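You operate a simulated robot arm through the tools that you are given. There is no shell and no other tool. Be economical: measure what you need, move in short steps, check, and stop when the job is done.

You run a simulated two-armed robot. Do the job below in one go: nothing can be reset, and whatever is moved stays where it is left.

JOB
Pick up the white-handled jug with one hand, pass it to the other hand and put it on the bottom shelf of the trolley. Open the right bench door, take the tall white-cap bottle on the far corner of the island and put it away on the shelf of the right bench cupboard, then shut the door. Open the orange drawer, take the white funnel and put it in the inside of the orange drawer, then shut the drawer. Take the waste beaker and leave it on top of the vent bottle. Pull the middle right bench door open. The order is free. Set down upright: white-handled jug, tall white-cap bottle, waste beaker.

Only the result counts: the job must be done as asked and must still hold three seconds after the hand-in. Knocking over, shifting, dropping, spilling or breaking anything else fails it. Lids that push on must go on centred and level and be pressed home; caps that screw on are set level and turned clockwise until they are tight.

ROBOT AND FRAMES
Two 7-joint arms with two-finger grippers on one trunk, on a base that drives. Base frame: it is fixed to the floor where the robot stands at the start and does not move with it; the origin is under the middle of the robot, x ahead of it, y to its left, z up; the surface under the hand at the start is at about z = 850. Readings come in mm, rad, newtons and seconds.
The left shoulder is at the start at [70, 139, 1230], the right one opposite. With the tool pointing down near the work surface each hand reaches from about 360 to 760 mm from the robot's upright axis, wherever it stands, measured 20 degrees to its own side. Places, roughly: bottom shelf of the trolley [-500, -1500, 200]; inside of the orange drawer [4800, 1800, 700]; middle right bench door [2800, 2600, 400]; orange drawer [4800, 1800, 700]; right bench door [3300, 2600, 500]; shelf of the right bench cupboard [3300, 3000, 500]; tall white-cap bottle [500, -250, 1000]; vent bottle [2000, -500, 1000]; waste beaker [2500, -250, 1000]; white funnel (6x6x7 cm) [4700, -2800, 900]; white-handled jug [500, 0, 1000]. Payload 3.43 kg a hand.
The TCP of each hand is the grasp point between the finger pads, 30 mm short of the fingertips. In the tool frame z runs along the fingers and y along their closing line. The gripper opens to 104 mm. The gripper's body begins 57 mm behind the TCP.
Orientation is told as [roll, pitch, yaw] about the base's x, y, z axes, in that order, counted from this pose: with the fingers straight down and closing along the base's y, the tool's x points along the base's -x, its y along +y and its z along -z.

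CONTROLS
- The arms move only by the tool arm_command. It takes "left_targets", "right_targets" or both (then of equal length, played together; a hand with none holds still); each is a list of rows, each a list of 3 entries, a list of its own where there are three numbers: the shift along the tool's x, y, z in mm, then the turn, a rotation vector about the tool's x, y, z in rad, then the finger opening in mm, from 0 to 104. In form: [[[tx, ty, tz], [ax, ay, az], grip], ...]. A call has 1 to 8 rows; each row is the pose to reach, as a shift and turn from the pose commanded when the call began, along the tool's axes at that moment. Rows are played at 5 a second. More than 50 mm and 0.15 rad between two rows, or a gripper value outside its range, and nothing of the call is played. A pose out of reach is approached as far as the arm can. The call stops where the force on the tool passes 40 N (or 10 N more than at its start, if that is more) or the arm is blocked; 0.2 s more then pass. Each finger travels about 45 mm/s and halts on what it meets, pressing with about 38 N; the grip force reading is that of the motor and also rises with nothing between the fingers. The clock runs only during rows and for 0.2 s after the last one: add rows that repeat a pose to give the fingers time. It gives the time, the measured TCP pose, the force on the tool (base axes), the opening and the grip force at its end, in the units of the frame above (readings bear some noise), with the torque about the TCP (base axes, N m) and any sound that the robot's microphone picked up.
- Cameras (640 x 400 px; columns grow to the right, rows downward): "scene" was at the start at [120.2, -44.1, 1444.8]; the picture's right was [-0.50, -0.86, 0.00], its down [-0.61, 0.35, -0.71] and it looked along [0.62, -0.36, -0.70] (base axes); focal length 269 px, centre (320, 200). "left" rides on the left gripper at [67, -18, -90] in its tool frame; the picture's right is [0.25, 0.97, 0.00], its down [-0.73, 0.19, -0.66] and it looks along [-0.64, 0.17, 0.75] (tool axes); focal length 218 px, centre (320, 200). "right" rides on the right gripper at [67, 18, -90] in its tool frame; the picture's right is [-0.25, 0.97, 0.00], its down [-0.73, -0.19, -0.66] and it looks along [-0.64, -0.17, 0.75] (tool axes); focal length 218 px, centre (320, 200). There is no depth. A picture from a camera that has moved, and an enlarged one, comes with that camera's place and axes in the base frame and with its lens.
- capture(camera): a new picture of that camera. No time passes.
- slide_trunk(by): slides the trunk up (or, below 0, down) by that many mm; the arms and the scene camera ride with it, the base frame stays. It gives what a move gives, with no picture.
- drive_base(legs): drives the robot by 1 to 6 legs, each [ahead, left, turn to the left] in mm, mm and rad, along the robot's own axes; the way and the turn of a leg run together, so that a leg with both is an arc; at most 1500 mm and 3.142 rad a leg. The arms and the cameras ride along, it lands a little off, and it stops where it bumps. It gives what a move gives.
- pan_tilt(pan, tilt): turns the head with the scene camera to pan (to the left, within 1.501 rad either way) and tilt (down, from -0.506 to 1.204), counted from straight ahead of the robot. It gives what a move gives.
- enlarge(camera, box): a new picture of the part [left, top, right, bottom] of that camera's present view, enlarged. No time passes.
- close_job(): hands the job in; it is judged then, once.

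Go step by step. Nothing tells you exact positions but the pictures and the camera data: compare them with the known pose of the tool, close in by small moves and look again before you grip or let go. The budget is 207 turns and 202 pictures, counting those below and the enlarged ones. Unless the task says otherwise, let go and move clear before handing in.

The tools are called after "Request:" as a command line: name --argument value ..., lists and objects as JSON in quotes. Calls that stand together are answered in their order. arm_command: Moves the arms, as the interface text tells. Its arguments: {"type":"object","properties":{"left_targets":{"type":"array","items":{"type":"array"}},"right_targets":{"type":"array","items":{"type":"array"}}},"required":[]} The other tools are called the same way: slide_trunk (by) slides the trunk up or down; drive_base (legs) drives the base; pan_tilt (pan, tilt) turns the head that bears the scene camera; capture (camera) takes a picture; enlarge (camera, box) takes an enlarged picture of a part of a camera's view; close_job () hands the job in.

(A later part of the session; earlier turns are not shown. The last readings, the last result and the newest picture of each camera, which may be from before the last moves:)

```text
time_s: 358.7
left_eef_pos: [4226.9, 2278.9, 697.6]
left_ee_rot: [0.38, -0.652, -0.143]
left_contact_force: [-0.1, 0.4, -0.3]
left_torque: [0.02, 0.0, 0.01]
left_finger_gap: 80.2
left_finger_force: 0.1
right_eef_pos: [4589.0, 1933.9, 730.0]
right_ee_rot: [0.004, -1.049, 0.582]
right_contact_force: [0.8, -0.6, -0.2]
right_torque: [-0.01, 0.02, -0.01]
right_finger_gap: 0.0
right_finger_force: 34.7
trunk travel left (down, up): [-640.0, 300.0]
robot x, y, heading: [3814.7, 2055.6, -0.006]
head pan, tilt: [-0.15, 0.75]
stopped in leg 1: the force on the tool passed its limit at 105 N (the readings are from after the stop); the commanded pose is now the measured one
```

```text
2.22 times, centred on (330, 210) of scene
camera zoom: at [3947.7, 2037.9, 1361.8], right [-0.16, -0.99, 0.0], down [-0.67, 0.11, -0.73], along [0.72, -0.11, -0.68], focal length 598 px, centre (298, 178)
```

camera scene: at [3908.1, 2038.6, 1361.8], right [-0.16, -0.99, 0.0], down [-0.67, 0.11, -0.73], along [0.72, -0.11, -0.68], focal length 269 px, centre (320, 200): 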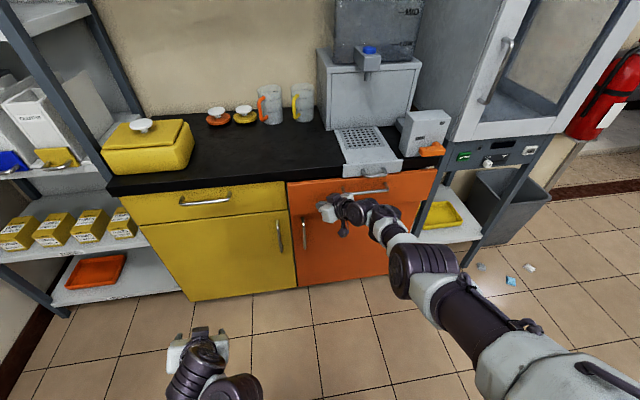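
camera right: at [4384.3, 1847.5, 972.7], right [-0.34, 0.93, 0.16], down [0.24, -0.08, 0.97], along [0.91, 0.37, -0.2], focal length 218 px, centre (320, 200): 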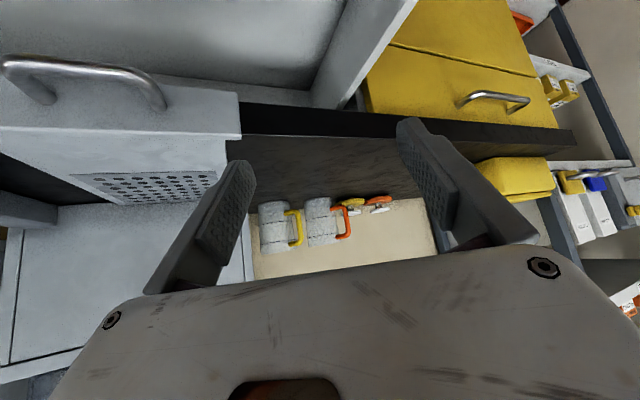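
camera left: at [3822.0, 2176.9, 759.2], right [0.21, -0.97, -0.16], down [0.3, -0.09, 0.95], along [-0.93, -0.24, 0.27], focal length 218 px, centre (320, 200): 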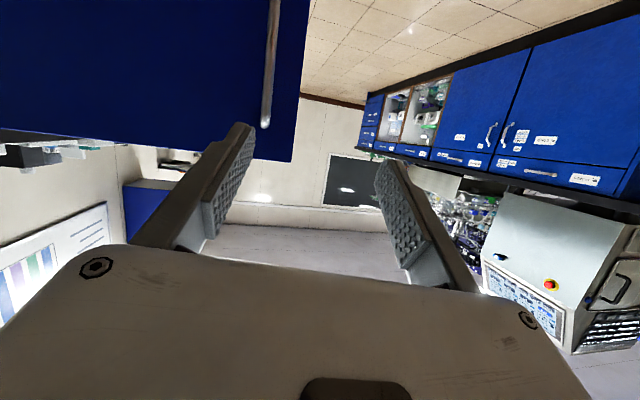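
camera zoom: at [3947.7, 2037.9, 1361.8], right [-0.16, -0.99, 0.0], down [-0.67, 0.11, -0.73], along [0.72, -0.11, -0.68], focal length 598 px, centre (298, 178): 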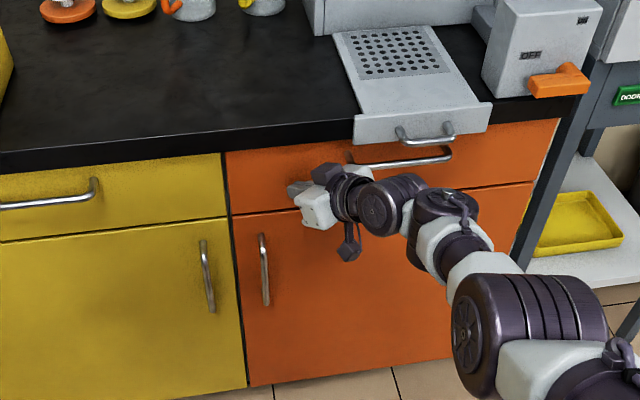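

Drawer is flush shut. Now back away and drive round the island's east end to its south side for the waste beaker.

Request:
drive_base --legs '[[-280, 0, 0]]'

Request:
slide_trunk --by 285

Request:
drive_base --legs '[[0, 0, -1.565], [0, 430, 0], [1400, 0, 0], [1400, 0, 0], [500, 0, 0], [0, 0, -1.571]]'

Request:
pan_tilt --pan -0.5 --tilt 0.4

Request:
capture --camera "scene"

```text
time_s: 360.7
left_eef_pos: [3945.2, 2280.2, 697.8]
left_ee_rot: [0.379, -0.655, -0.147]
left_contact_force: [-0.7, 0.1, -0.2]
left_torque: [-0.01, 0.0, 0.06]
left_finger_gap: 80.2
left_finger_force: 0.1
right_eef_pos: [4306.9, 1936.2, 729.7]
right_ee_rot: [0.001, -1.051, 0.584]
right_contact_force: [-0.1, 0.8, -0.2]
right_torque: [-0.03, 0.0, 0.02]
right_finger_gap: 0.1
right_finger_force: 34.6
trunk travel left (down, up): [-640.0, 300.0]
robot x, y, heading: [3539.2, 2056.9, -0.009]
head pan, tilt: [-0.15, 0.75]
```

```text
time_s: 363.6
left_eef_pos: [3946.0, 2280.0, 981.8]
left_ee_rot: [0.381, -0.652, -0.145]
left_contact_force: [-0.2, -0.4, -0.3]
left_torque: [0.02, -0.02, 0.0]
left_finger_gap: 79.8
left_finger_force: 0.1
right_eef_pos: [4307.3, 1936.0, 1014.5]
right_ee_rot: [0.004, -1.05, 0.581]
right_contact_force: [-0.5, 0.0, 0.6]
right_torque: [-0.01, -0.03, 0.04]
right_finger_gap: 0.0
right_finger_force: 34.7
trunk travel left (down, up): [-925.0, 15.0]
robot x, y, heading: [3535.3, 2061.2, -0.007]
head pan, tilt: [-0.15, 0.75]
```

```text
time_s: 389.4
left_eef_pos: [3458.7, -1485.1, 981.4]
left_ee_rot: [0.379, -0.653, 3.037]
left_contact_force: [0.6, 0.7, 0.3]
left_torque: [0.0, 0.01, 0.02]
left_finger_gap: 79.7
left_finger_force: 0.0
right_eef_pos: [3083.5, -1156.1, 1014.3]
right_ee_rot: [0.001, -1.048, -2.518]
right_contact_force: [-0.4, 0.3, -0.8]
right_torque: [0.01, 0.01, -0.03]
right_finger_gap: 0.2
right_finger_force: 34.8
trunk travel left (down, up): [-925.0, 15.0]
robot x, y, heading: [3858.7, -1242.9, -3.109]
head pan, tilt: [-0.15, 0.75]
```

```text
time_s: 390.2
left_eef_pos: [3457.6, -1485.1, 982.5]
left_ee_rot: [0.38, -0.653, 3.036]
left_contact_force: [0.4, 0.3, 0.3]
left_torque: [-0.04, 0.01, 0.03]
left_finger_gap: 79.9
left_finger_force: 0.1
right_eef_pos: [3082.3, -1155.7, 1015.2]
right_ee_rot: [0.003, -1.052, -2.518]
right_contact_force: [-0.9, 1.0, -0.8]
right_torque: [-0.01, 0.01, 0.0]
right_finger_gap: 0.1
right_finger_force: 34.9
trunk travel left (down, up): [-925.0, 15.0]
robot x, y, heading: [3860.9, -1245.0, -3.108]
head pan, tilt: [-0.499, 0.4]
```

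```text
68 pictures are left
camera scene: at [3726.4, -1207.2, 1677.9], right [0.45, 0.89, 0.0], down [0.35, -0.18, -0.92], along [-0.82, 0.41, -0.39], focal length 269 px, centre (320, 200)
```

scene: 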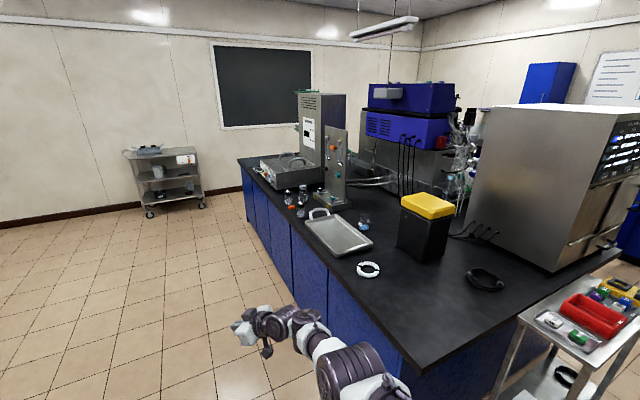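

I can see the waste beaker near (2528,-310) and bottles near (1980,-580). Drive west and face north.

Request:
drive_base --legs '[[1350, 300, 0], [0, 0, -1.6]]'

Request:
pan_tilt --pan 0.15 --tilt 0.5

Request:
capture --camera "scene"

```text
time_s: 401.0
left_eef_pos: [2290.5, -1200.0, 981.9]
left_ee_rot: [0.379, -0.653, 1.467]
left_contact_force: [-0.7, -0.4, 1.3]
left_torque: [0.0, -0.04, -0.02]
left_finger_gap: 80.0
left_finger_force: 0.1
right_eef_pos: [2620.7, -824.1, 1015.1]
right_ee_rot: [0.003, -1.049, 2.192]
right_contact_force: [0.1, 0.6, -0.4]
right_torque: [-0.01, -0.01, -0.01]
right_finger_gap: 0.0
right_finger_force: 34.3
trunk travel left (down, up): [-925.0, 15.0]
robot x, y, heading: [2532.5, -1599.5, 1.602]
head pan, tilt: [-0.499, 0.4]
```

```text
time_s: 402.0
left_eef_pos: [2291.1, -1199.6, 981.7]
left_ee_rot: [0.38, -0.652, 1.465]
left_contact_force: [0.8, -0.4, 0.0]
left_torque: [-0.02, 0.01, 0.0]
left_finger_gap: 80.2
left_finger_force: 0.0
right_eef_pos: [2620.5, -822.4, 1014.5]
right_ee_rot: [0.003, -1.051, 2.194]
right_contact_force: [-0.1, -0.1, -0.6]
right_torque: [-0.02, -0.01, -0.01]
right_finger_gap: 0.0
right_finger_force: 34.7
trunk travel left (down, up): [-925.0, 15.0]
robot x, y, heading: [2534.0, -1600.7, 1.6]
head pan, tilt: [0.15, 0.499]
```

```text
67 pictures are left
camera scene: at [2512.5, -1463.2, 1668.8], right [0.98, 0.18, 0.0], down [0.09, -0.47, -0.88], along [-0.16, 0.86, -0.48], focal length 269 px, centre (320, 200)
```

scene: 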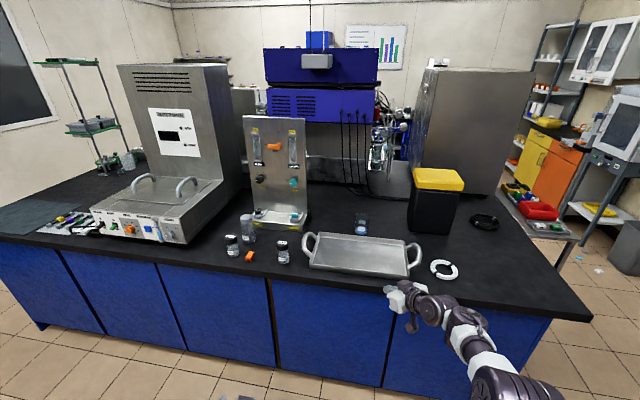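

Request:
enlarge --camera "scene" --box '[200, 190, 440, 290]'

```text
2.67 times, centred on (320, 240) of scene
camera zoom: at [2512.5, -1463.2, 1668.8], right [0.98, 0.18, 0.0], down [0.09, -0.47, -0.88], along [-0.16, 0.86, -0.48], focal length 718 px, centre (320, 93)
```

zoom: 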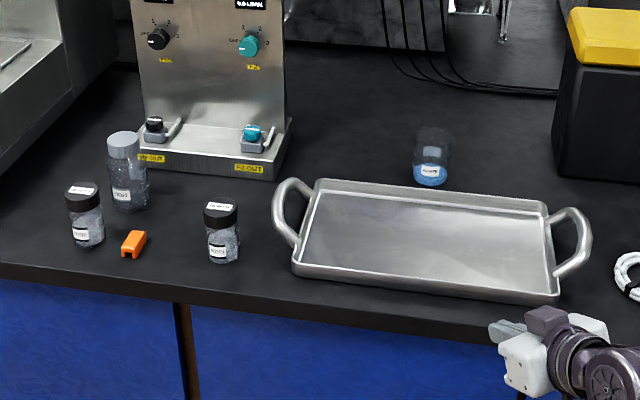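

Request:
enlarge --camera "scene" --box '[220, 225, 300, 275]'

Request:
enlarge --camera "scene" --box '[330, 200, 410, 250]'

```text
8.00 times, centred on (260, 250) of scene
camera zoom: at [2512.5, -1463.2, 1668.8], right [0.98, 0.18, 0.0], down [0.09, -0.47, -0.88], along [-0.16, 0.86, -0.48], focal length 2154 px, centre (800, -200)
```

zoom: 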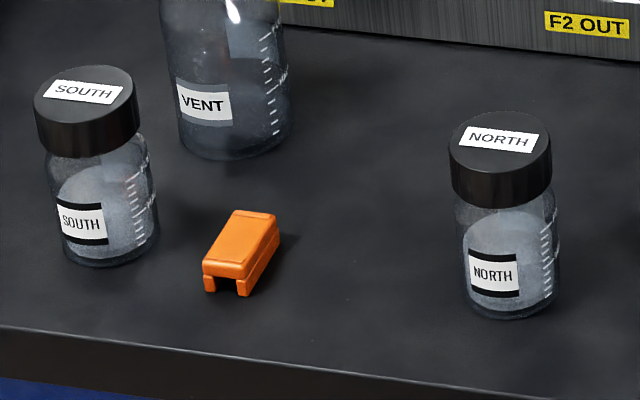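

```text
8.00 times, centred on (370, 225) of scene
camera zoom: at [2512.5, -1463.2, 1668.8], right [0.98, 0.18, 0.0], down [0.09, -0.47, -0.88], along [-0.16, 0.86, -0.48], focal length 2154 px, centre (-80, 0)
```

zoom: 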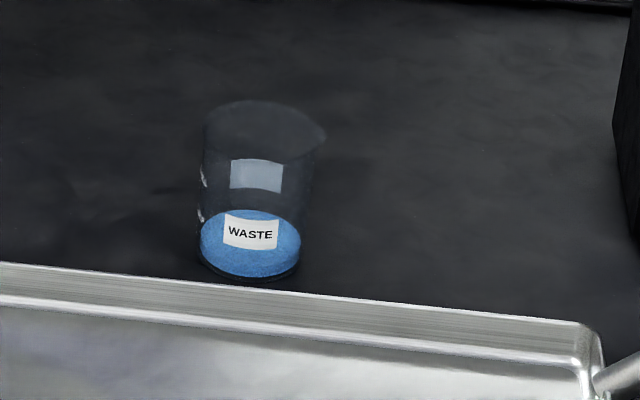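

The vent bottle (gray cap, "VENT") is at about (1983,-490), cap top z≈1000; the waste beaker is at (2513,-290), ~68 mm wide, ~96 mm tall. First raise the left hand well clear of the bench items.

Request:
arm_command --left_targets '[[[-23, 27, -25], [0, 0, 0], 80], [[-45, 54, -50], [0, 0, 0], 80], [[-68, 81, -75], [0, 0, 0], 80], [[-90, 108, -100], [0, 0, 0], 80], [[-113, 135, -124], [0, 0, 0], 80], [[-113, 135, -124], [0, 0, 0], 80]]'

Request:
capture --camera "left"

```text
time_s: 402.6
left_eef_pos: [2184.7, -1206.0, 1063.0]
left_ee_rot: [0.621, -0.6, 1.328]
left_contact_force: [0.3, 0.2, -0.3]
left_torque: [0.0, 0.0, -0.02]
left_finger_gap: 80.2
left_finger_force: 0.1
left hand out of reach, approached as far as the arm can: row 2, 3
right_eef_pos: [2618.1, -821.8, 1013.3]
right_ee_rot: [0.003, -1.049, 2.193]
right_contact_force: [0.4, -1.1, 0.1]
right_torque: [-0.03, -0.01, 0.01]
right_finger_gap: 0.1
right_finger_force: 35.0
trunk travel left (down, up): [-925.0, 15.0]
robot x, y, heading: [2531.7, -1601.2, 1.602]
head pan, tilt: [0.15, 0.499]
stopped in row 3 (left hand): the arm was blocked; the commanded pose is now the measured one
```

```text
63 pictures are left
camera left: at [2225.8, -1310.1, 1076.4], right [-0.89, -0.32, 0.32], down [0.28, 0.18, 0.94], along [-0.36, 0.93, -0.07], focal length 218 px, centre (320, 200)
```

left: 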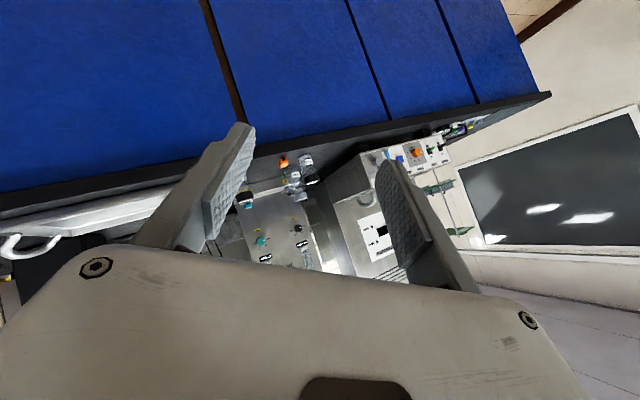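

Request:
arm_command --left_targets '[[[-39, 14, -7], [0, 0, 0], 80], [[-77, 27, -15], [0, 0, 0], 80], [[-116, 41, -22], [0, 0, 0], 80], [[-155, 54, -30], [0, 0, 0], 80], [[-193, 68, -37], [0, 0, 0], 80], [[-232, 82, -44], [0, 0, 0], 80]]'

```text
time_s: 403.1
left_eef_pos: [2101.0, -1189.3, 1118.5]
left_ee_rot: [0.835, -0.522, 1.256]
left_contact_force: [-0.3, 0.8, 0.2]
left_torque: [0.01, -0.02, 0.03]
left_finger_gap: 79.7
left_finger_force: 0.2
left hand out of reach, approached as far as the arm can: row 2
right_eef_pos: [2618.2, -819.4, 1012.5]
right_ee_rot: [0.003, -1.046, 2.194]
right_contact_force: [-0.6, 0.1, 0.4]
right_torque: [0.02, 0.02, 0.0]
right_finger_gap: 0.0
right_finger_force: 35.6
trunk travel left (down, up): [-925.0, 15.0]
robot x, y, heading: [2532.0, -1599.0, 1.601]
head pan, tilt: [0.15, 0.499]
stopped in row 2 (left hand): the arm was blocked; the commanded pose is now the measured one
```

Request:
arm_command --left_targets '[[[-11, 43, -7], [0, 0, 0], 80], [[-23, 86, -14], [0, 0, 0], 80], [[-34, 129, -21], [0, 0, 0], 80], [[-45, 172, -29], [0, 0, 0], 80]]'

Request:
pan_tilt --pan 0.9 --tilt 0.6

Request:
capture --camera "scene"

```text
time_s: 404.1
left_eef_pos: [1997.6, -1140.9, 1218.4]
left_ee_rot: [0.845, -0.526, 1.259]
left_contact_force: [0.1, 0.2, -0.1]
left_torque: [0.02, 0.0, -0.03]
left_finger_gap: 79.8
left_finger_force: 0.1
left hand out of reach, approached as far as the arm can: row 2, 3, 4
right_eef_pos: [2618.0, -822.7, 1014.3]
right_ee_rot: [0.0, -1.05, 2.196]
right_contact_force: [-0.5, -0.2, 0.6]
right_torque: [0.01, -0.01, 0.04]
right_finger_gap: 0.0
right_finger_force: 34.5
trunk travel left (down, up): [-925.0, 15.0]
robot x, y, heading: [2530.9, -1599.9, 1.601]
head pan, tilt: [0.15, 0.499]
```

```text
time_s: 405.2
left_eef_pos: [1999.4, -1142.3, 1220.2]
left_ee_rot: [0.848, -0.524, 1.257]
left_contact_force: [-0.5, 1.2, 0.2]
left_torque: [-0.02, 0.02, 0.02]
left_finger_gap: 80.3
left_finger_force: 0.1
right_eef_pos: [2621.7, -822.8, 1014.0]
right_ee_rot: [-0.001, -1.048, 2.193]
right_contact_force: [-0.2, 0.2, 1.3]
right_torque: [-0.05, -0.02, -0.02]
right_finger_gap: 0.3
right_finger_force: 34.8
trunk travel left (down, up): [-925.0, 15.0]
robot x, y, heading: [2531.8, -1602.3, 1.601]
head pan, tilt: [0.901, 0.6]
```

```text
62 pictures are left
camera scene: at [2457.7, -1500.5, 1659.8], right [0.6, 0.8, 0.0], down [0.45, -0.34, -0.83], along [-0.66, 0.49, -0.56], focal length 269 px, centre (320, 200)
```

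scene: 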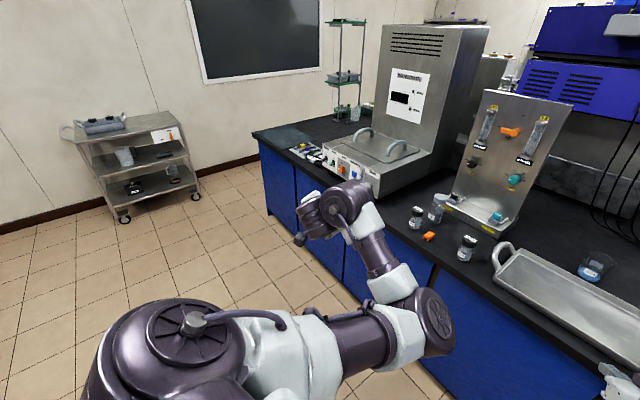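

Left arm is now up and out to the left. Set the right hand to a steeper pitch and nearly straight yaw.

Request:
arm_command --right_targets '[[[0, 0, 0], [0, 0.13, 0], 40], [[0, 0, 0], [0, 0.26, 0], 80], [[0, 0, 0], [0, 0.38, 0], 104]]'

Request:
arm_command --right_targets '[[[0, 0, 0], [0.076, 0, 0.096], 104], [[0, 0, 0], [0.152, 0, 0.192], 104], [[0, 0, 0], [0.229, 0, 0.288], 104], [[0, 0, 0], [0.305, 0, 0.384], 104], [[0, 0, 0], [0.305, 0, 0.384], 104]]'

Request:
slide_trunk --by -80

Request:
pan_tilt --pan 0.0 --tilt 0.6

Request:
capture --camera "scene"

```text
time_s: 406.0
left_eef_pos: [1997.8, -1141.3, 1218.6]
left_ee_rot: [0.846, -0.524, 1.258]
left_contact_force: [-0.1, -0.8, -0.2]
left_torque: [-0.02, 0.0, -0.01]
left_finger_gap: 80.0
left_finger_force: 0.0
right_eef_pos: [2619.3, -822.9, 1014.4]
right_ee_rot: [0.002, -0.666, 2.194]
right_contact_force: [-0.5, -0.6, 0.2]
right_torque: [0.01, -0.01, 0.0]
right_finger_gap: 67.3
right_finger_force: 0.0
trunk travel left (down, up): [-925.0, 15.0]
robot x, y, heading: [2530.0, -1603.1, 1.596]
head pan, tilt: [0.901, 0.6]
```

```text
time_s: 407.2
left_eef_pos: [1999.1, -1141.7, 1219.1]
left_ee_rot: [0.848, -0.523, 1.256]
left_contact_force: [-1.2, 0.1, 0.3]
left_torque: [0.0, -0.01, 0.0]
left_finger_gap: 79.9
left_finger_force: 0.2
right_eef_pos: [2619.7, -823.4, 1015.9]
right_ee_rot: [0.0, -0.669, 1.706]
right_contact_force: [0.0, 0.3, 1.1]
right_torque: [0.01, 0.0, -0.02]
right_finger_gap: 104.1
right_finger_force: 0.0
trunk travel left (down, up): [-925.0, 15.0]
robot x, y, heading: [2533.1, -1601.9, 1.602]
head pan, tilt: [0.901, 0.6]
```

```text
time_s: 408.4
left_eef_pos: [1997.6, -1139.9, 1140.1]
left_ee_rot: [0.849, -0.522, 1.257]
left_contact_force: [-1.1, -0.7, 0.6]
left_torque: [-0.02, 0.0, 0.02]
left_finger_gap: 79.8
left_finger_force: 0.1
right_eef_pos: [2620.0, -823.3, 934.8]
right_ee_rot: [0.0, -0.669, 1.705]
right_contact_force: [0.1, 0.3, -0.5]
right_torque: [0.01, 0.04, 0.0]
right_finger_gap: 104.0
right_finger_force: 0.0
trunk travel left (down, up): [-845.0, 95.0]
robot x, y, heading: [2531.3, -1601.8, 1.597]
head pan, tilt: [0.901, 0.6]
```

```text
time_s: 409.6
left_eef_pos: [1999.5, -1141.4, 1139.3]
left_ee_rot: [0.847, -0.523, 1.255]
left_contact_force: [-1.0, -0.4, -0.6]
left_torque: [0.0, 0.02, -0.02]
left_finger_gap: 80.1
left_finger_force: 0.1
right_eef_pos: [2620.6, -823.2, 933.8]
right_ee_rot: [0.0, -0.67, 1.707]
right_contact_force: [-0.1, 0.1, -0.4]
right_torque: [-0.02, -0.01, -0.04]
right_finger_gap: 103.8
right_finger_force: 0.0
trunk travel left (down, up): [-845.0, 95.0]
robot x, y, heading: [2531.7, -1596.7, 1.602]
head pan, tilt: [0.0, 0.6]
```

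```text
61 pictures are left
camera scene: at [2526.0, -1464.6, 1579.7], right [1.0, 0.03, 0.0], down [0.02, -0.56, -0.82], along [-0.03, 0.82, -0.57], focal length 269 px, centre (320, 200)
```

scene: 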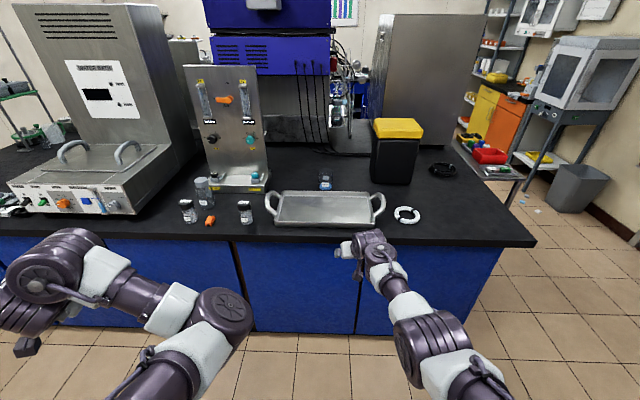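

Compute the approach: retract slightly and raise, then drive so the hand is above/behind the beaker.

Request:
arm_command --right_targets '[[[7, 4, -42], [0, 0, 0], 104], [[15, 9, -83], [0, 0, 0], 104], [[15, 9, -83], [0, 0, 0], 104]]'

Request:
drive_base --legs '[[350, 100, 0], [150, 0, 0]]'

Request:
capture --camera "scene"

Request:
capture --camera "right"

```text
time_s: 410.4
left_eef_pos: [2000.1, -1140.0, 1138.2]
left_ee_rot: [0.848, -0.523, 1.257]
left_contact_force: [-0.2, -0.5, 0.2]
left_torque: [-0.03, -0.02, -0.01]
left_finger_gap: 80.0
left_finger_force: 0.1
right_eef_pos: [2619.5, -886.5, 988.9]
right_ee_rot: [0.001, -0.664, 1.706]
right_contact_force: [-0.4, -0.3, -0.4]
right_torque: [-0.05, 0.01, 0.02]
right_finger_gap: 104.1
right_finger_force: 0.1
trunk travel left (down, up): [-845.0, 95.0]
robot x, y, heading: [2533.2, -1599.5, 1.601]
head pan, tilt: [0.0, 0.6]
```

```text
time_s: 413.7
left_eef_pos: [1882.7, -646.4, 1140.8]
left_ee_rot: [0.851, -0.527, 1.258]
left_contact_force: [-0.3, -1.1, 0.7]
left_torque: [0.01, -0.02, 0.0]
left_finger_gap: 80.2
left_finger_force: 0.0
right_eef_pos: [2501.1, -388.6, 990.5]
right_ee_rot: [0.0, -0.673, 1.709]
right_contact_force: [0.3, -0.6, 0.4]
right_torque: [0.04, 0.01, 0.0]
right_finger_gap: 104.3
right_finger_force: 0.1
trunk travel left (down, up): [-845.0, 95.0]
robot x, y, heading: [2416.2, -1103.4, 1.605]
head pan, tilt: [0.0, 0.6]
```

```text
60 pictures are left
camera scene: at [2409.0, -969.1, 1580.1], right [1.0, 0.03, 0.0], down [0.02, -0.56, -0.83], along [-0.03, 0.83, -0.56], focal length 269 px, centre (320, 200)
```

scene: 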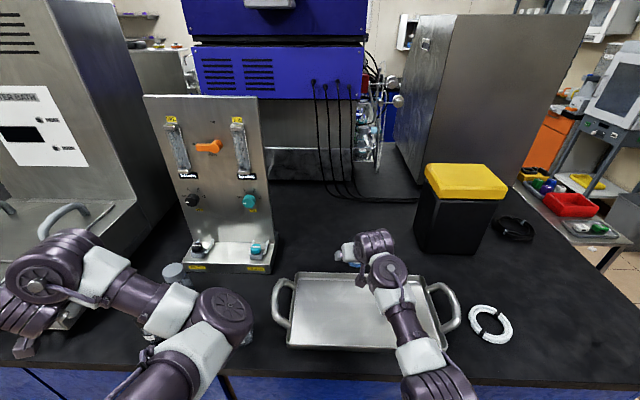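

```text
59 pictures are left
camera right: at [2498.5, -500.0, 1019.8], right [-0.99, 0.06, 0.16], down [0.17, 0.19, 0.97], along [0.03, 0.98, -0.19], focal length 218 px, centre (320, 200)
```

right: 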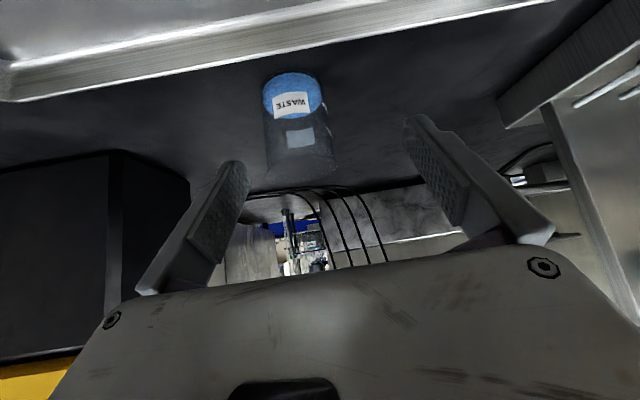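

Request:
enlarge --camera "right" --box '[230, 60, 380, 190]'

```text
3.08 times, centred on (305, 125) of right
camera zoom: at [2498.5, -500.0, 1019.8], right [-0.99, 0.06, 0.16], down [0.17, 0.19, 0.97], along [0.03, 0.98, -0.19], focal length 672 px, centre (366, 431)
```

zoom: 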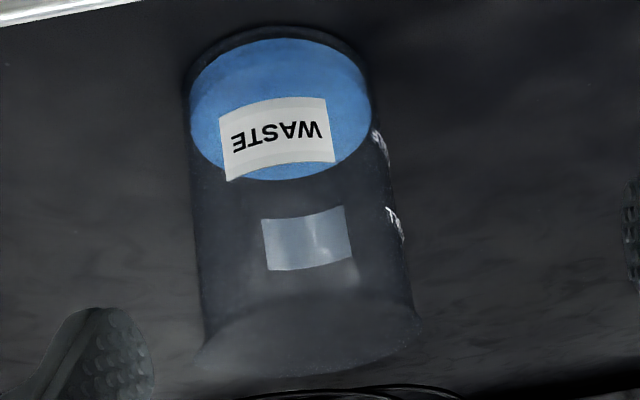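

Beaker axis ≈ (2516,-285), rim z≈940; spout points away/right so it won't meet the fingers. Nudge the base closer.

Request:
drive_base --legs '[[45, -22, -0.02]]'

Request:
capture --camera "right"

```text
time_s: 414.6
left_eef_pos: [1908.3, -595.5, 1140.8]
left_ee_rot: [0.849, -0.528, 1.242]
left_contact_force: [-0.2, -0.4, 0.2]
left_torque: [0.01, -0.03, -0.07]
left_finger_gap: 80.0
left_finger_force: 0.1
right_eef_pos: [2531.2, -348.8, 994.0]
right_ee_rot: [-0.004, -0.674, 1.692]
right_contact_force: [0.3, -1.5, 0.3]
right_torque: [0.01, -0.01, 0.0]
right_finger_gap: 103.9
right_finger_force: 0.0
trunk travel left (down, up): [-845.0, 95.0]
robot x, y, heading: [2434.9, -1057.6, 1.582]
head pan, tilt: [0.0, 0.6]
```

```text
57 pictures are left
camera right: at [2528.0, -459.8, 1021.8], right [-0.98, 0.08, 0.16], down [0.17, 0.18, 0.97], along [0.05, 0.98, -0.19], focal length 218 px, centre (320, 200)
```

right: 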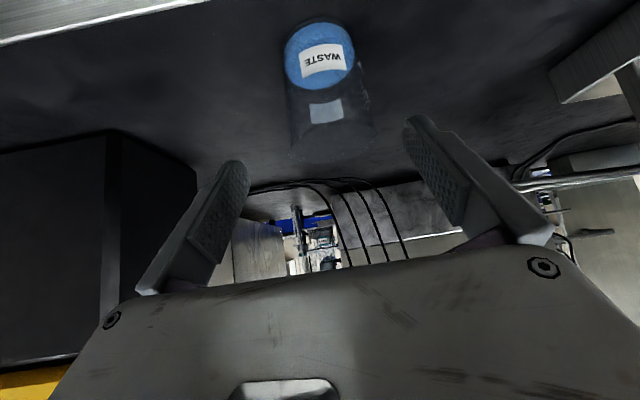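

Refined: axis (2516,-283), rim ≈937. Advance 75 mm then check.

Request:
arm_command --right_targets '[[[1, 4, 38], [0, 0, 0], 104], [[3, 7, 75], [0, 0, 0], 104], [[3, 7, 75], [0, 0, 0], 104]]'

Request:
capture --camera "right"

Request:
enlarge --camera "scene" --box '[270, 180, 470, 320]'

```text
time_s: 415.4
left_eef_pos: [1911.4, -589.4, 1139.4]
left_ee_rot: [0.85, -0.523, 1.242]
left_contact_force: [1.6, 0.6, -0.1]
left_torque: [-0.04, 0.05, 0.02]
left_finger_gap: 80.1
left_finger_force: 0.0
right_eef_pos: [2524.4, -302.9, 927.4]
right_ee_rot: [0.003, -0.669, 1.688]
right_contact_force: [-0.2, -1.1, -0.6]
right_torque: [0.01, 0.01, 0.01]
right_finger_gap: 104.0
right_finger_force: 0.1
trunk travel left (down, up): [-845.0, 95.0]
robot x, y, heading: [2439.2, -1054.4, 1.586]
head pan, tilt: [0.0, 0.6]
```

```text
56 pictures are left
camera right: at [2519.6, -413.1, 956.0], right [-0.98, 0.08, 0.16], down [0.17, 0.19, 0.97], along [0.05, 0.98, -0.2], focal length 218 px, centre (320, 200)
```

right: 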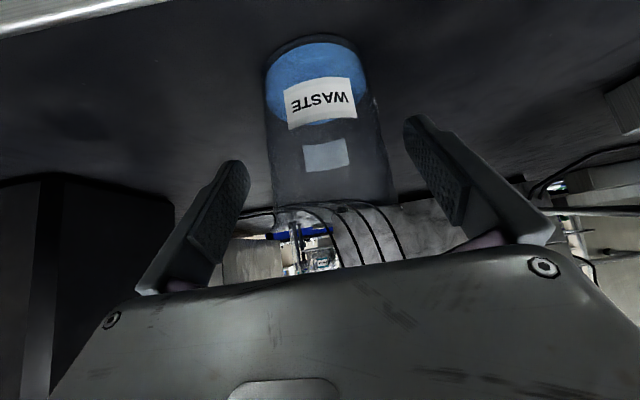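

```text
2.86 times, centred on (370, 250) of scene
camera zoom: at [2433.6, -920.3, 1579.6], right [1.0, 0.01, 0.0], down [0.01, -0.57, -0.82], along [-0.01, 0.82, -0.57], focal length 769 px, centre (177, 57)
```

zoom: 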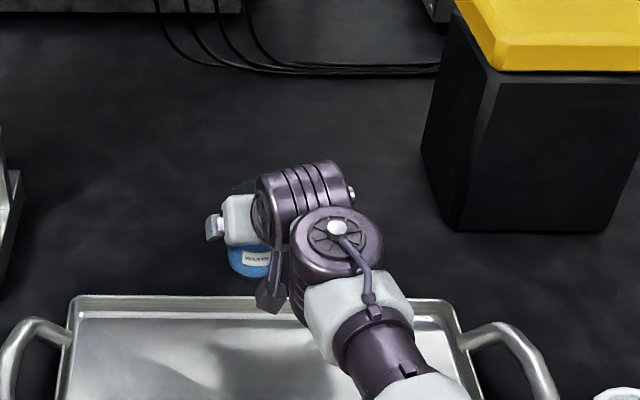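

Request:
arm_command --right_targets '[[[0, 3, 14], [0, 0, 0], 104], [[-1, 5, 27], [0, 0, 0], 104], [[-1, 5, 27], [0, 0, 0], 80], [[-1, 5, 27], [0, 0, 0], 55], [[-1, 5, 27], [0, 0, 0], 50], [[-1, 5, 27], [0, 0, 0], 50], [[-1, 5, 27], [0, 0, 0], 50]]'

Request:
capture --camera "right"

```text
time_s: 417.0
left_eef_pos: [1912.8, -589.4, 1140.0]
left_ee_rot: [0.847, -0.524, 1.24]
left_contact_force: [0.3, -1.4, -0.1]
left_torque: [-0.03, -0.01, -0.01]
left_finger_gap: 80.0
left_finger_force: 0.2
right_eef_pos: [2515.9, -286.2, 907.9]
right_ee_rot: [0.001, -0.672, 1.69]
right_contact_force: [0.3, -0.6, 0.2]
right_torque: [-0.05, 0.05, 0.01]
right_finger_gap: 67.0
right_finger_force: 37.8
trunk travel left (down, up): [-845.0, 95.0]
robot x, y, heading: [2438.8, -1056.2, 1.583]
head pan, tilt: [0.0, 0.6]
```

```text
54 pictures are left
camera right: at [2511.3, -396.5, 936.2], right [-0.98, 0.08, 0.16], down [0.17, 0.19, 0.97], along [0.05, 0.98, -0.2], focal length 218 px, centre (320, 200)
```

right: 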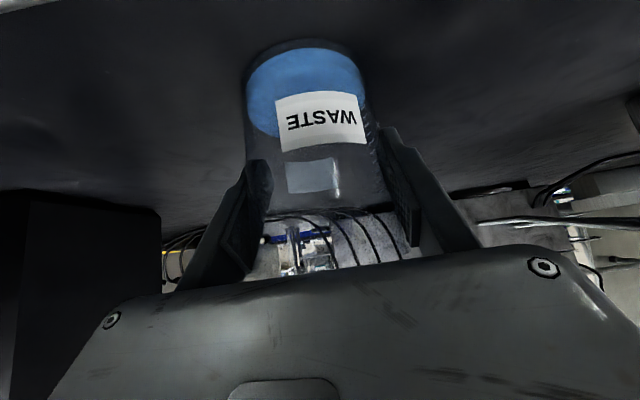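

Gripped (67 mm). Lift vertically 170 mm, then back away from the island.

Request:
arm_command --right_targets '[[[-12, 0, -16], [0, 0, 0], 50], [[-37, 0, -47], [0, 0, 0], 50], [[-62, 0, -78], [0, 0, 0], 50], [[-87, 0, -109], [0, 0, 0], 50], [[-106, 0, -133], [0, 0, 0], 50], [[-106, 0, -133], [0, 0, 0], 50]]'

Request:
drive_base --legs '[[-450, 0, 0]]'

Request:
pan_tilt --pan 0.3 --tilt 0.6

Request:
capture --camera "scene"

```text
time_s: 418.4
left_eef_pos: [1910.2, -589.8, 1139.5]
left_ee_rot: [0.848, -0.525, 1.239]
left_contact_force: [0.4, -0.2, 0.1]
left_torque: [-0.04, -0.03, -0.01]
left_finger_gap: 80.0
left_finger_force: 0.0
right_eef_pos: [2514.8, -284.7, 1075.9]
right_ee_rot: [0.002, -0.669, 1.689]
right_contact_force: [0.2, 0.8, -1.3]
right_torque: [-0.01, 0.03, 0.01]
right_finger_gap: 66.8
right_finger_force: 38.2
trunk travel left (down, up): [-845.0, 95.0]
robot x, y, heading: [2433.3, -1059.3, 1.585]
head pan, tilt: [0.0, 0.6]
```

```text
time_s: 421.2
left_eef_pos: [1918.3, -1046.6, 1139.3]
left_ee_rot: [0.848, -0.524, 1.237]
left_contact_force: [0.3, 0.6, -0.5]
left_torque: [-0.02, 0.0, -0.02]
left_finger_gap: 79.8
left_finger_force: 0.1
right_eef_pos: [2524.2, -744.2, 1076.1]
right_ee_rot: [0.002, -0.668, 1.686]
right_contact_force: [-0.5, -0.3, -1.3]
right_torque: [0.02, -0.03, 0.01]
right_finger_gap: 66.8
right_finger_force: 38.1
trunk travel left (down, up): [-845.0, 95.0]
robot x, y, heading: [2442.9, -1517.6, 1.584]
head pan, tilt: [0.0, 0.6]
```

```text
time_s: 422.0
left_eef_pos: [1919.1, -1049.2, 1139.3]
left_ee_rot: [0.848, -0.524, 1.238]
left_contact_force: [1.0, -0.3, 0.5]
left_torque: [-0.01, 0.01, 0.05]
left_finger_gap: 79.9
left_finger_force: 0.1
right_eef_pos: [2523.0, -745.9, 1076.1]
right_ee_rot: [0.002, -0.671, 1.685]
right_contact_force: [-0.2, 0.5, -1.7]
right_torque: [-0.01, -0.02, -0.03]
right_finger_gap: 67.0
right_finger_force: 37.8
trunk travel left (down, up): [-845.0, 95.0]
robot x, y, heading: [2439.4, -1515.6, 1.584]
head pan, tilt: [0.3, 0.6]
```

```text
53 pictures are left
camera scene: at [2412.7, -1386.2, 1579.8], right [0.95, 0.31, 0.0], down [0.17, -0.54, -0.83], along [-0.25, 0.79, -0.56], focal length 269 px, centre (320, 200)
```

scene: 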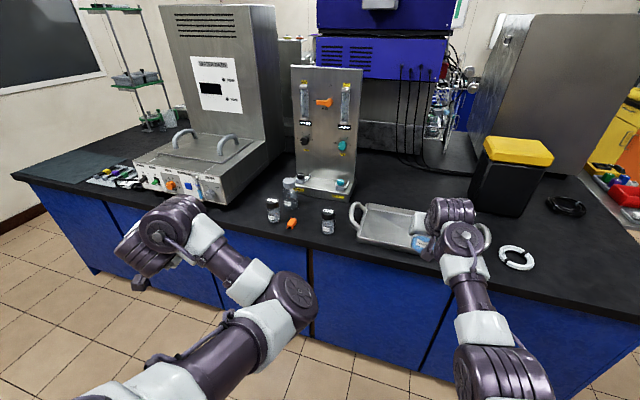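

Beaker is level in hand. Strafe left so that it lines up with the vent bottle, then measure again.

Request:
drive_base --legs '[[0, 540, -0.013], [120, 0, 0]]'

Request:
pan_tilt --pan 0.0 --tilt 0.6

Request:
enlarge --camera "scene" --box '[240, 120, 480, 280]'

Request:
capture --camera "right"

```text
time_s: 425.9
left_eef_pos: [1383.5, -924.3, 1140.2]
left_ee_rot: [0.848, -0.525, 1.226]
left_contact_force: [0.6, -0.4, 0.1]
left_torque: [-0.01, 0.0, -0.01]
left_finger_gap: 80.0
left_finger_force: 0.2
right_eef_pos: [1992.0, -628.6, 1078.1]
right_ee_rot: [0.001, -0.671, 1.674]
right_contact_force: [0.2, 0.3, -0.8]
right_torque: [0.0, 0.01, -0.03]
right_finger_gap: 67.1
right_finger_force: 38.4
trunk travel left (down, up): [-845.0, 95.0]
robot x, y, heading: [1896.7, -1398.7, 1.574]
head pan, tilt: [0.3, 0.6]
```

```text
time_s: 426.7
left_eef_pos: [1384.0, -921.9, 1139.1]
left_ee_rot: [0.85, -0.525, 1.224]
left_contact_force: [0.1, 0.0, 0.4]
left_torque: [0.01, -0.02, 0.03]
left_finger_gap: 79.8
left_finger_force: 0.1
right_eef_pos: [1992.2, -626.3, 1075.8]
right_ee_rot: [0.0, -0.669, 1.674]
right_contact_force: [0.0, 0.6, -1.4]
right_torque: [-0.02, 0.02, 0.0]
right_finger_gap: 67.0
right_finger_force: 37.8
trunk travel left (down, up): [-845.0, 95.0]
robot x, y, heading: [1898.6, -1398.0, 1.566]
head pan, tilt: [0.0, 0.6]
```

```text
2.50 times, centred on (360, 200) of scene
camera zoom: at [1899.3, -1261.3, 1579.5], right [1.0, 0.0, 0.0], down [0.0, -0.57, -0.82], along [0.0, 0.82, -0.57], focal length 673 px, centre (220, 200)
```

zoom: 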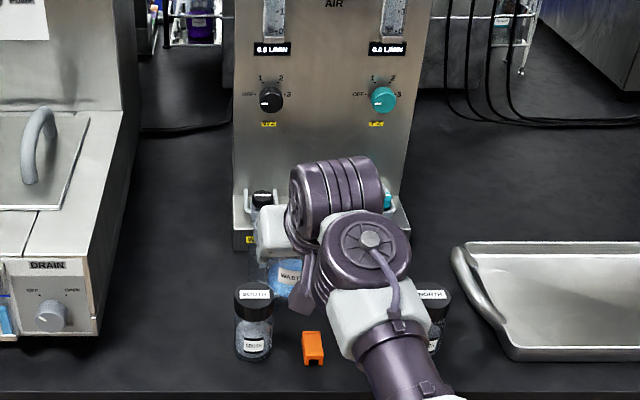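

```text
51 pictures are left
camera right: at [1986.2, -736.4, 1104.9], right [-0.98, 0.1, 0.16], down [0.17, 0.18, 0.97], along [0.07, 0.98, -0.2], focal length 218 px, centre (320, 200)
```

right: 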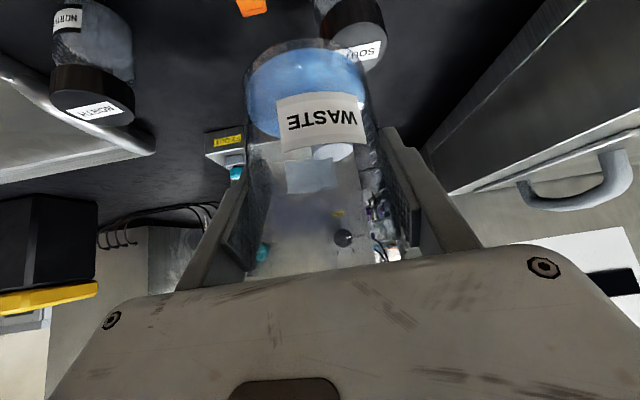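

The hand hides the vent bottle; shift right 170 mm to see and measure it.

Request:
drive_base --legs '[[0, -170, 0]]'

Request:
enlarge --camera "scene" --box '[220, 150, 380, 270]'

Request:
capture --camera "right"

```text
time_s: 428.2
left_eef_pos: [1552.8, -921.6, 1137.9]
left_ee_rot: [0.848, -0.526, 1.226]
left_contact_force: [0.1, 0.3, 0.5]
left_torque: [-0.01, -0.02, -0.04]
left_finger_gap: 79.7
left_finger_force: 0.0
right_eef_pos: [2161.6, -628.6, 1077.7]
right_ee_rot: [-0.001, -0.669, 1.674]
right_contact_force: [-0.2, -0.6, 0.2]
right_torque: [-0.03, -0.05, -0.02]
right_finger_gap: 66.7
right_finger_force: 38.1
trunk travel left (down, up): [-845.0, 95.0]
robot x, y, heading: [2069.2, -1396.0, 1.569]
head pan, tilt: [0.0, 0.6]
```

```text
3.33 times, centred on (300, 210) of scene
camera zoom: at [2066.9, -1263.0, 1579.7], right [1.0, 0.0, 0.0], down [0.0, -0.57, -0.82], along [0.0, 0.82, -0.57], focal length 898 px, centre (387, 167)
```

zoom: 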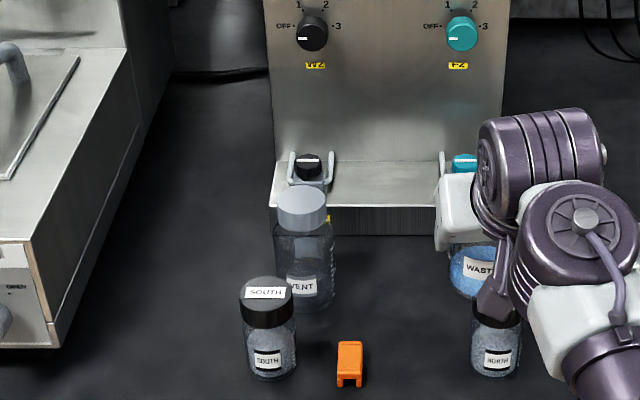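

```text
49 pictures are left
camera right: at [2155.5, -738.0, 1105.9], right [-0.98, 0.1, 0.16], down [0.17, 0.18, 0.97], along [0.07, 0.98, -0.2], focal length 218 px, centre (320, 200)
```

right: 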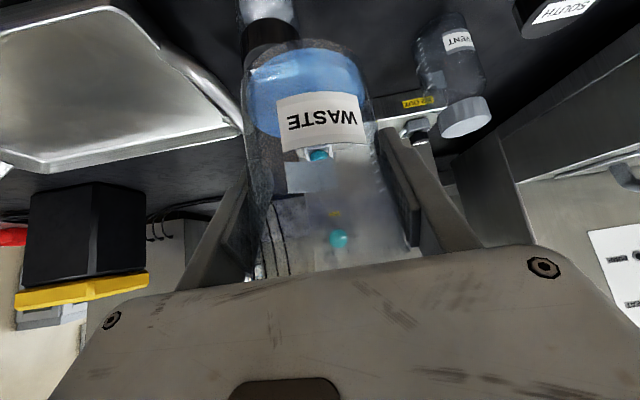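

Triangulated cap-top centre ≈ (1975,-467), z≈990. Beaker bottom is at ~1020 now. Drive so the beaker is nearly over the cap, then check.

Request:
drive_base --legs '[[0, 187, 0], [125, 0, 0]]'

Request:
capture --camera "right"

Request:
enlarge --camera "scene" --box '[260, 150, 460, 290]'

```text
time_s: 430.6
left_eef_pos: [1372.0, -799.4, 1140.2]
left_ee_rot: [0.848, -0.525, 1.224]
left_contact_force: [-0.6, 0.3, 1.1]
left_torque: [-0.01, -0.03, 0.05]
left_finger_gap: 80.1
left_finger_force: 0.0
right_eef_pos: [1981.1, -507.1, 1078.5]
right_ee_rot: [0.0, -0.67, 1.671]
right_contact_force: [0.6, -0.3, -2.2]
right_torque: [0.05, -0.01, -0.03]
right_finger_gap: 67.1
right_finger_force: 38.1
trunk travel left (down, up): [-845.0, 95.0]
robot x, y, heading: [1884.5, -1278.6, 1.568]
head pan, tilt: [0.0, 0.6]
```

```text
48 pictures are left
camera right: at [1975.1, -615.8, 1106.9], right [-0.98, 0.1, 0.16], down [0.17, 0.18, 0.97], along [0.07, 0.98, -0.2], focal length 218 px, centre (320, 200)
```

right: 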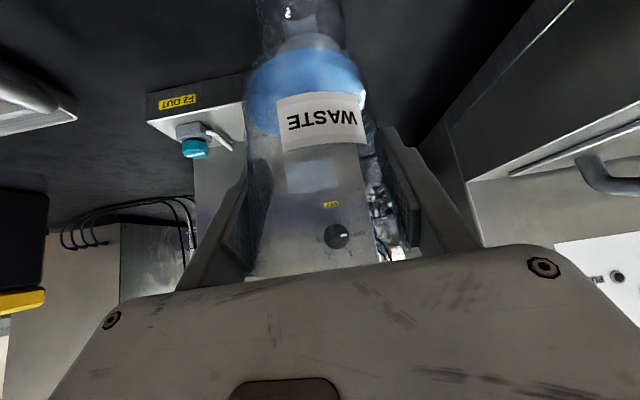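

```text
2.86 times, centred on (360, 220) of scene
camera zoom: at [1886.8, -1141.5, 1580.0], right [1.0, 0.0, 0.0], down [0.0, -0.56, -0.83], along [0.0, 0.83, -0.56], focal length 769 px, centre (206, 143)
```

zoom: 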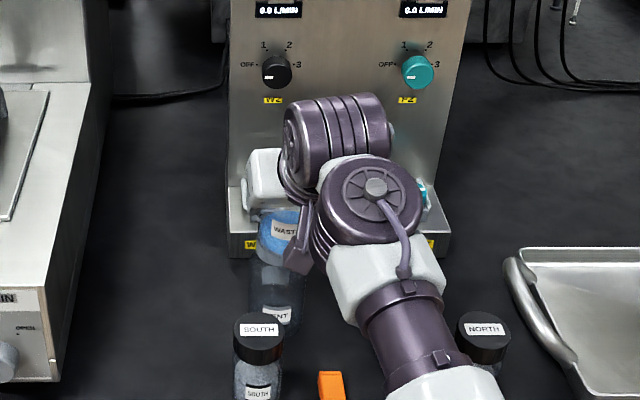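

Lateral alignment is good; need 37 mm more forward. Move with the arm and verify.

Request:
arm_command --right_targets '[[[-15, 1, 12], [0, 0, 0], 50], [[-29, 1.3, 23], [0, 0, 0], 50], [[-29, 1.3, 23], [0, 0, 0], 50]]'

Request:
enlarge --camera "scene" --box '[280, 190, 400, 280]'

Request:
capture --camera "left"

```text
time_s: 431.4
left_eef_pos: [1373.2, -798.0, 1138.6]
left_ee_rot: [0.847, -0.523, 1.224]
left_contact_force: [0.1, -0.2, 0.4]
left_torque: [-0.04, 0.01, 0.04]
left_finger_gap: 80.1
left_finger_force: 0.2
right_eef_pos: [1978.5, -466.7, 1076.9]
right_ee_rot: [0.002, -0.669, 1.672]
right_contact_force: [-0.1, -0.3, -1.7]
right_torque: [-0.02, 0.04, 0.02]
right_finger_gap: 66.9
right_finger_force: 37.9
trunk travel left (down, up): [-845.0, 95.0]
robot x, y, heading: [1887.1, -1274.9, 1.567]
head pan, tilt: [0.0, 0.6]
```

```text
4.44 times, centred on (340, 235) of scene
camera zoom: at [1888.5, -1138.4, 1579.6], right [1.0, 0.0, 0.0], down [0.0, -0.57, -0.82], along [0.0, 0.82, -0.57], focal length 1197 px, centre (231, 44)
```

zoom: 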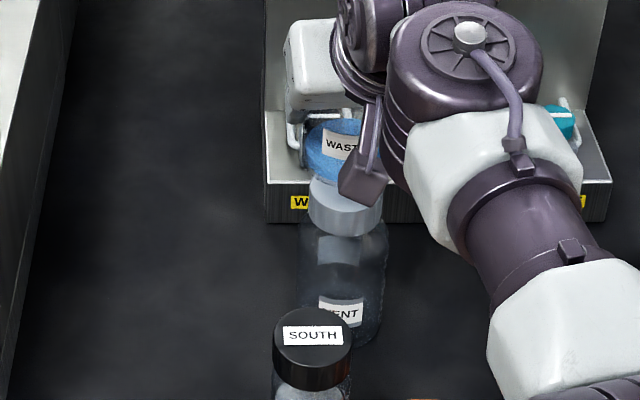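

```text
45 pictures are left
camera left: at [1418.7, -900.8, 1146.2], right [-0.8, -0.33, 0.5], down [0.46, 0.2, 0.86], along [-0.38, 0.92, -0.01], focal length 218 px, centre (320, 200)
```

left: 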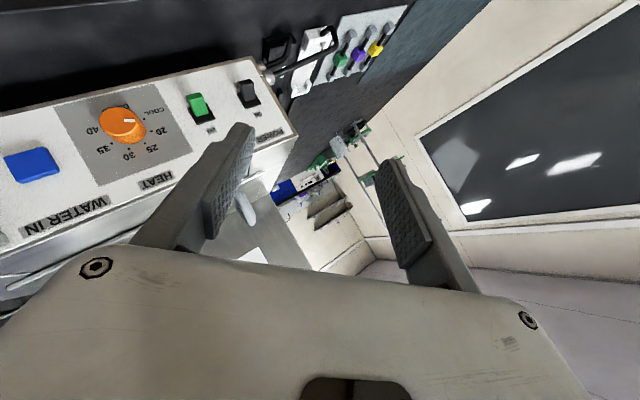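

Aligned: cap x≈1974, beaker x≈1978. Shift 4 mm left and lower 20 mm, then creep.

Request:
arm_command --right_targets '[[[0, 4, 0], [0, 0, 0], 50], [[6.2, 4, 7.8], [0, 0, 0], 50], [[12.4, 4, 15.7], [0, 0, 0], 50], [[12.4, 4, 15.7], [0, 0, 0], 50]]'

Request:
enlarge --camera "scene" --box '[280, 190, 400, 280]'

```text
time_s: 432.4
left_eef_pos: [1372.8, -798.7, 1139.4]
left_ee_rot: [0.849, -0.522, 1.223]
left_contact_force: [-0.3, 0.5, -0.6]
left_torque: [-0.02, 0.0, -0.01]
left_finger_gap: 80.2
left_finger_force: 0.1
right_eef_pos: [1973.5, -467.7, 1055.8]
right_ee_rot: [0.0, -0.669, 1.673]
right_contact_force: [0.3, -0.2, -1.0]
right_torque: [0.02, 0.04, -0.01]
right_finger_gap: 66.8
right_finger_force: 38.1
trunk travel left (down, up): [-845.0, 95.0]
robot x, y, heading: [1889.9, -1275.3, 1.571]
head pan, tilt: [0.0, 0.6]
```

```text
4.44 times, centred on (340, 235) of scene
camera zoom: at [1887.7, -1139.2, 1579.7], right [1.0, 0.0, 0.0], down [0.0, -0.57, -0.82], along [0.0, 0.82, -0.57], focal length 1197 px, centre (231, 44)
```

zoom: 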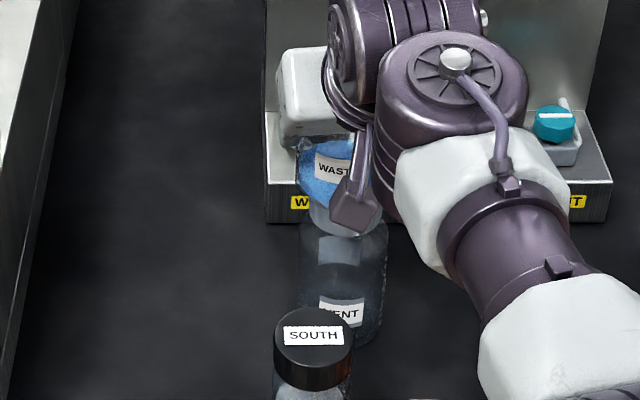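

Centred. Creep down in 2 mm steps.

Request:
arm_command --right_targets '[[[1.2, 0, 1.6], [0, 0, 0], 50], [[2.5, 0, 3.1], [0, 0, 0], 50], [[3.7, 0, 4.7], [0, 0, 0], 50]]'

```text
time_s: 433.2
left_eef_pos: [1372.1, -799.0, 1139.2]
left_ee_rot: [0.847, -0.524, 1.223]
left_contact_force: [0.0, 0.0, -0.7]
left_torque: [0.0, 0.02, 0.03]
left_finger_gap: 80.1
left_finger_force: 0.0
right_eef_pos: [1972.8, -466.8, 1052.1]
right_ee_rot: [0.0, -0.669, 1.673]
right_contact_force: [-0.4, -0.4, -0.9]
right_torque: [-0.02, 0.01, 0.03]
right_finger_gap: 66.9
right_finger_force: 38.2
trunk travel left (down, up): [-845.0, 95.0]
robot x, y, heading: [1890.4, -1274.4, 1.566]
head pan, tilt: [0.0, 0.6]
```

Request:
arm_command --right_targets '[[[1.2, 0, 1.6], [0, 0, 0], 50], [[2.5, 0, 3.1], [0, 0, 0], 50], [[3.7, 0, 4.7], [0, 0, 0], 50]]'

```text
time_s: 434.0
left_eef_pos: [1371.7, -801.2, 1141.5]
left_ee_rot: [0.851, -0.524, 1.223]
left_contact_force: [-0.8, -0.5, -1.2]
left_torque: [0.0, -0.04, 0.01]
left_finger_gap: 79.8
left_finger_force: 0.1
right_eef_pos: [1972.1, -468.8, 1049.9]
right_ee_rot: [-0.001, -0.677, 1.672]
right_contact_force: [1.5, -0.4, 11.2]
right_torque: [-0.18, -0.26, 0.04]
right_finger_gap: 66.9
right_finger_force: 38.3
trunk travel left (down, up): [-845.0, 95.0]
robot x, y, heading: [1889.0, -1273.2, 1.563]
head pan, tilt: [0.0, 0.6]
```

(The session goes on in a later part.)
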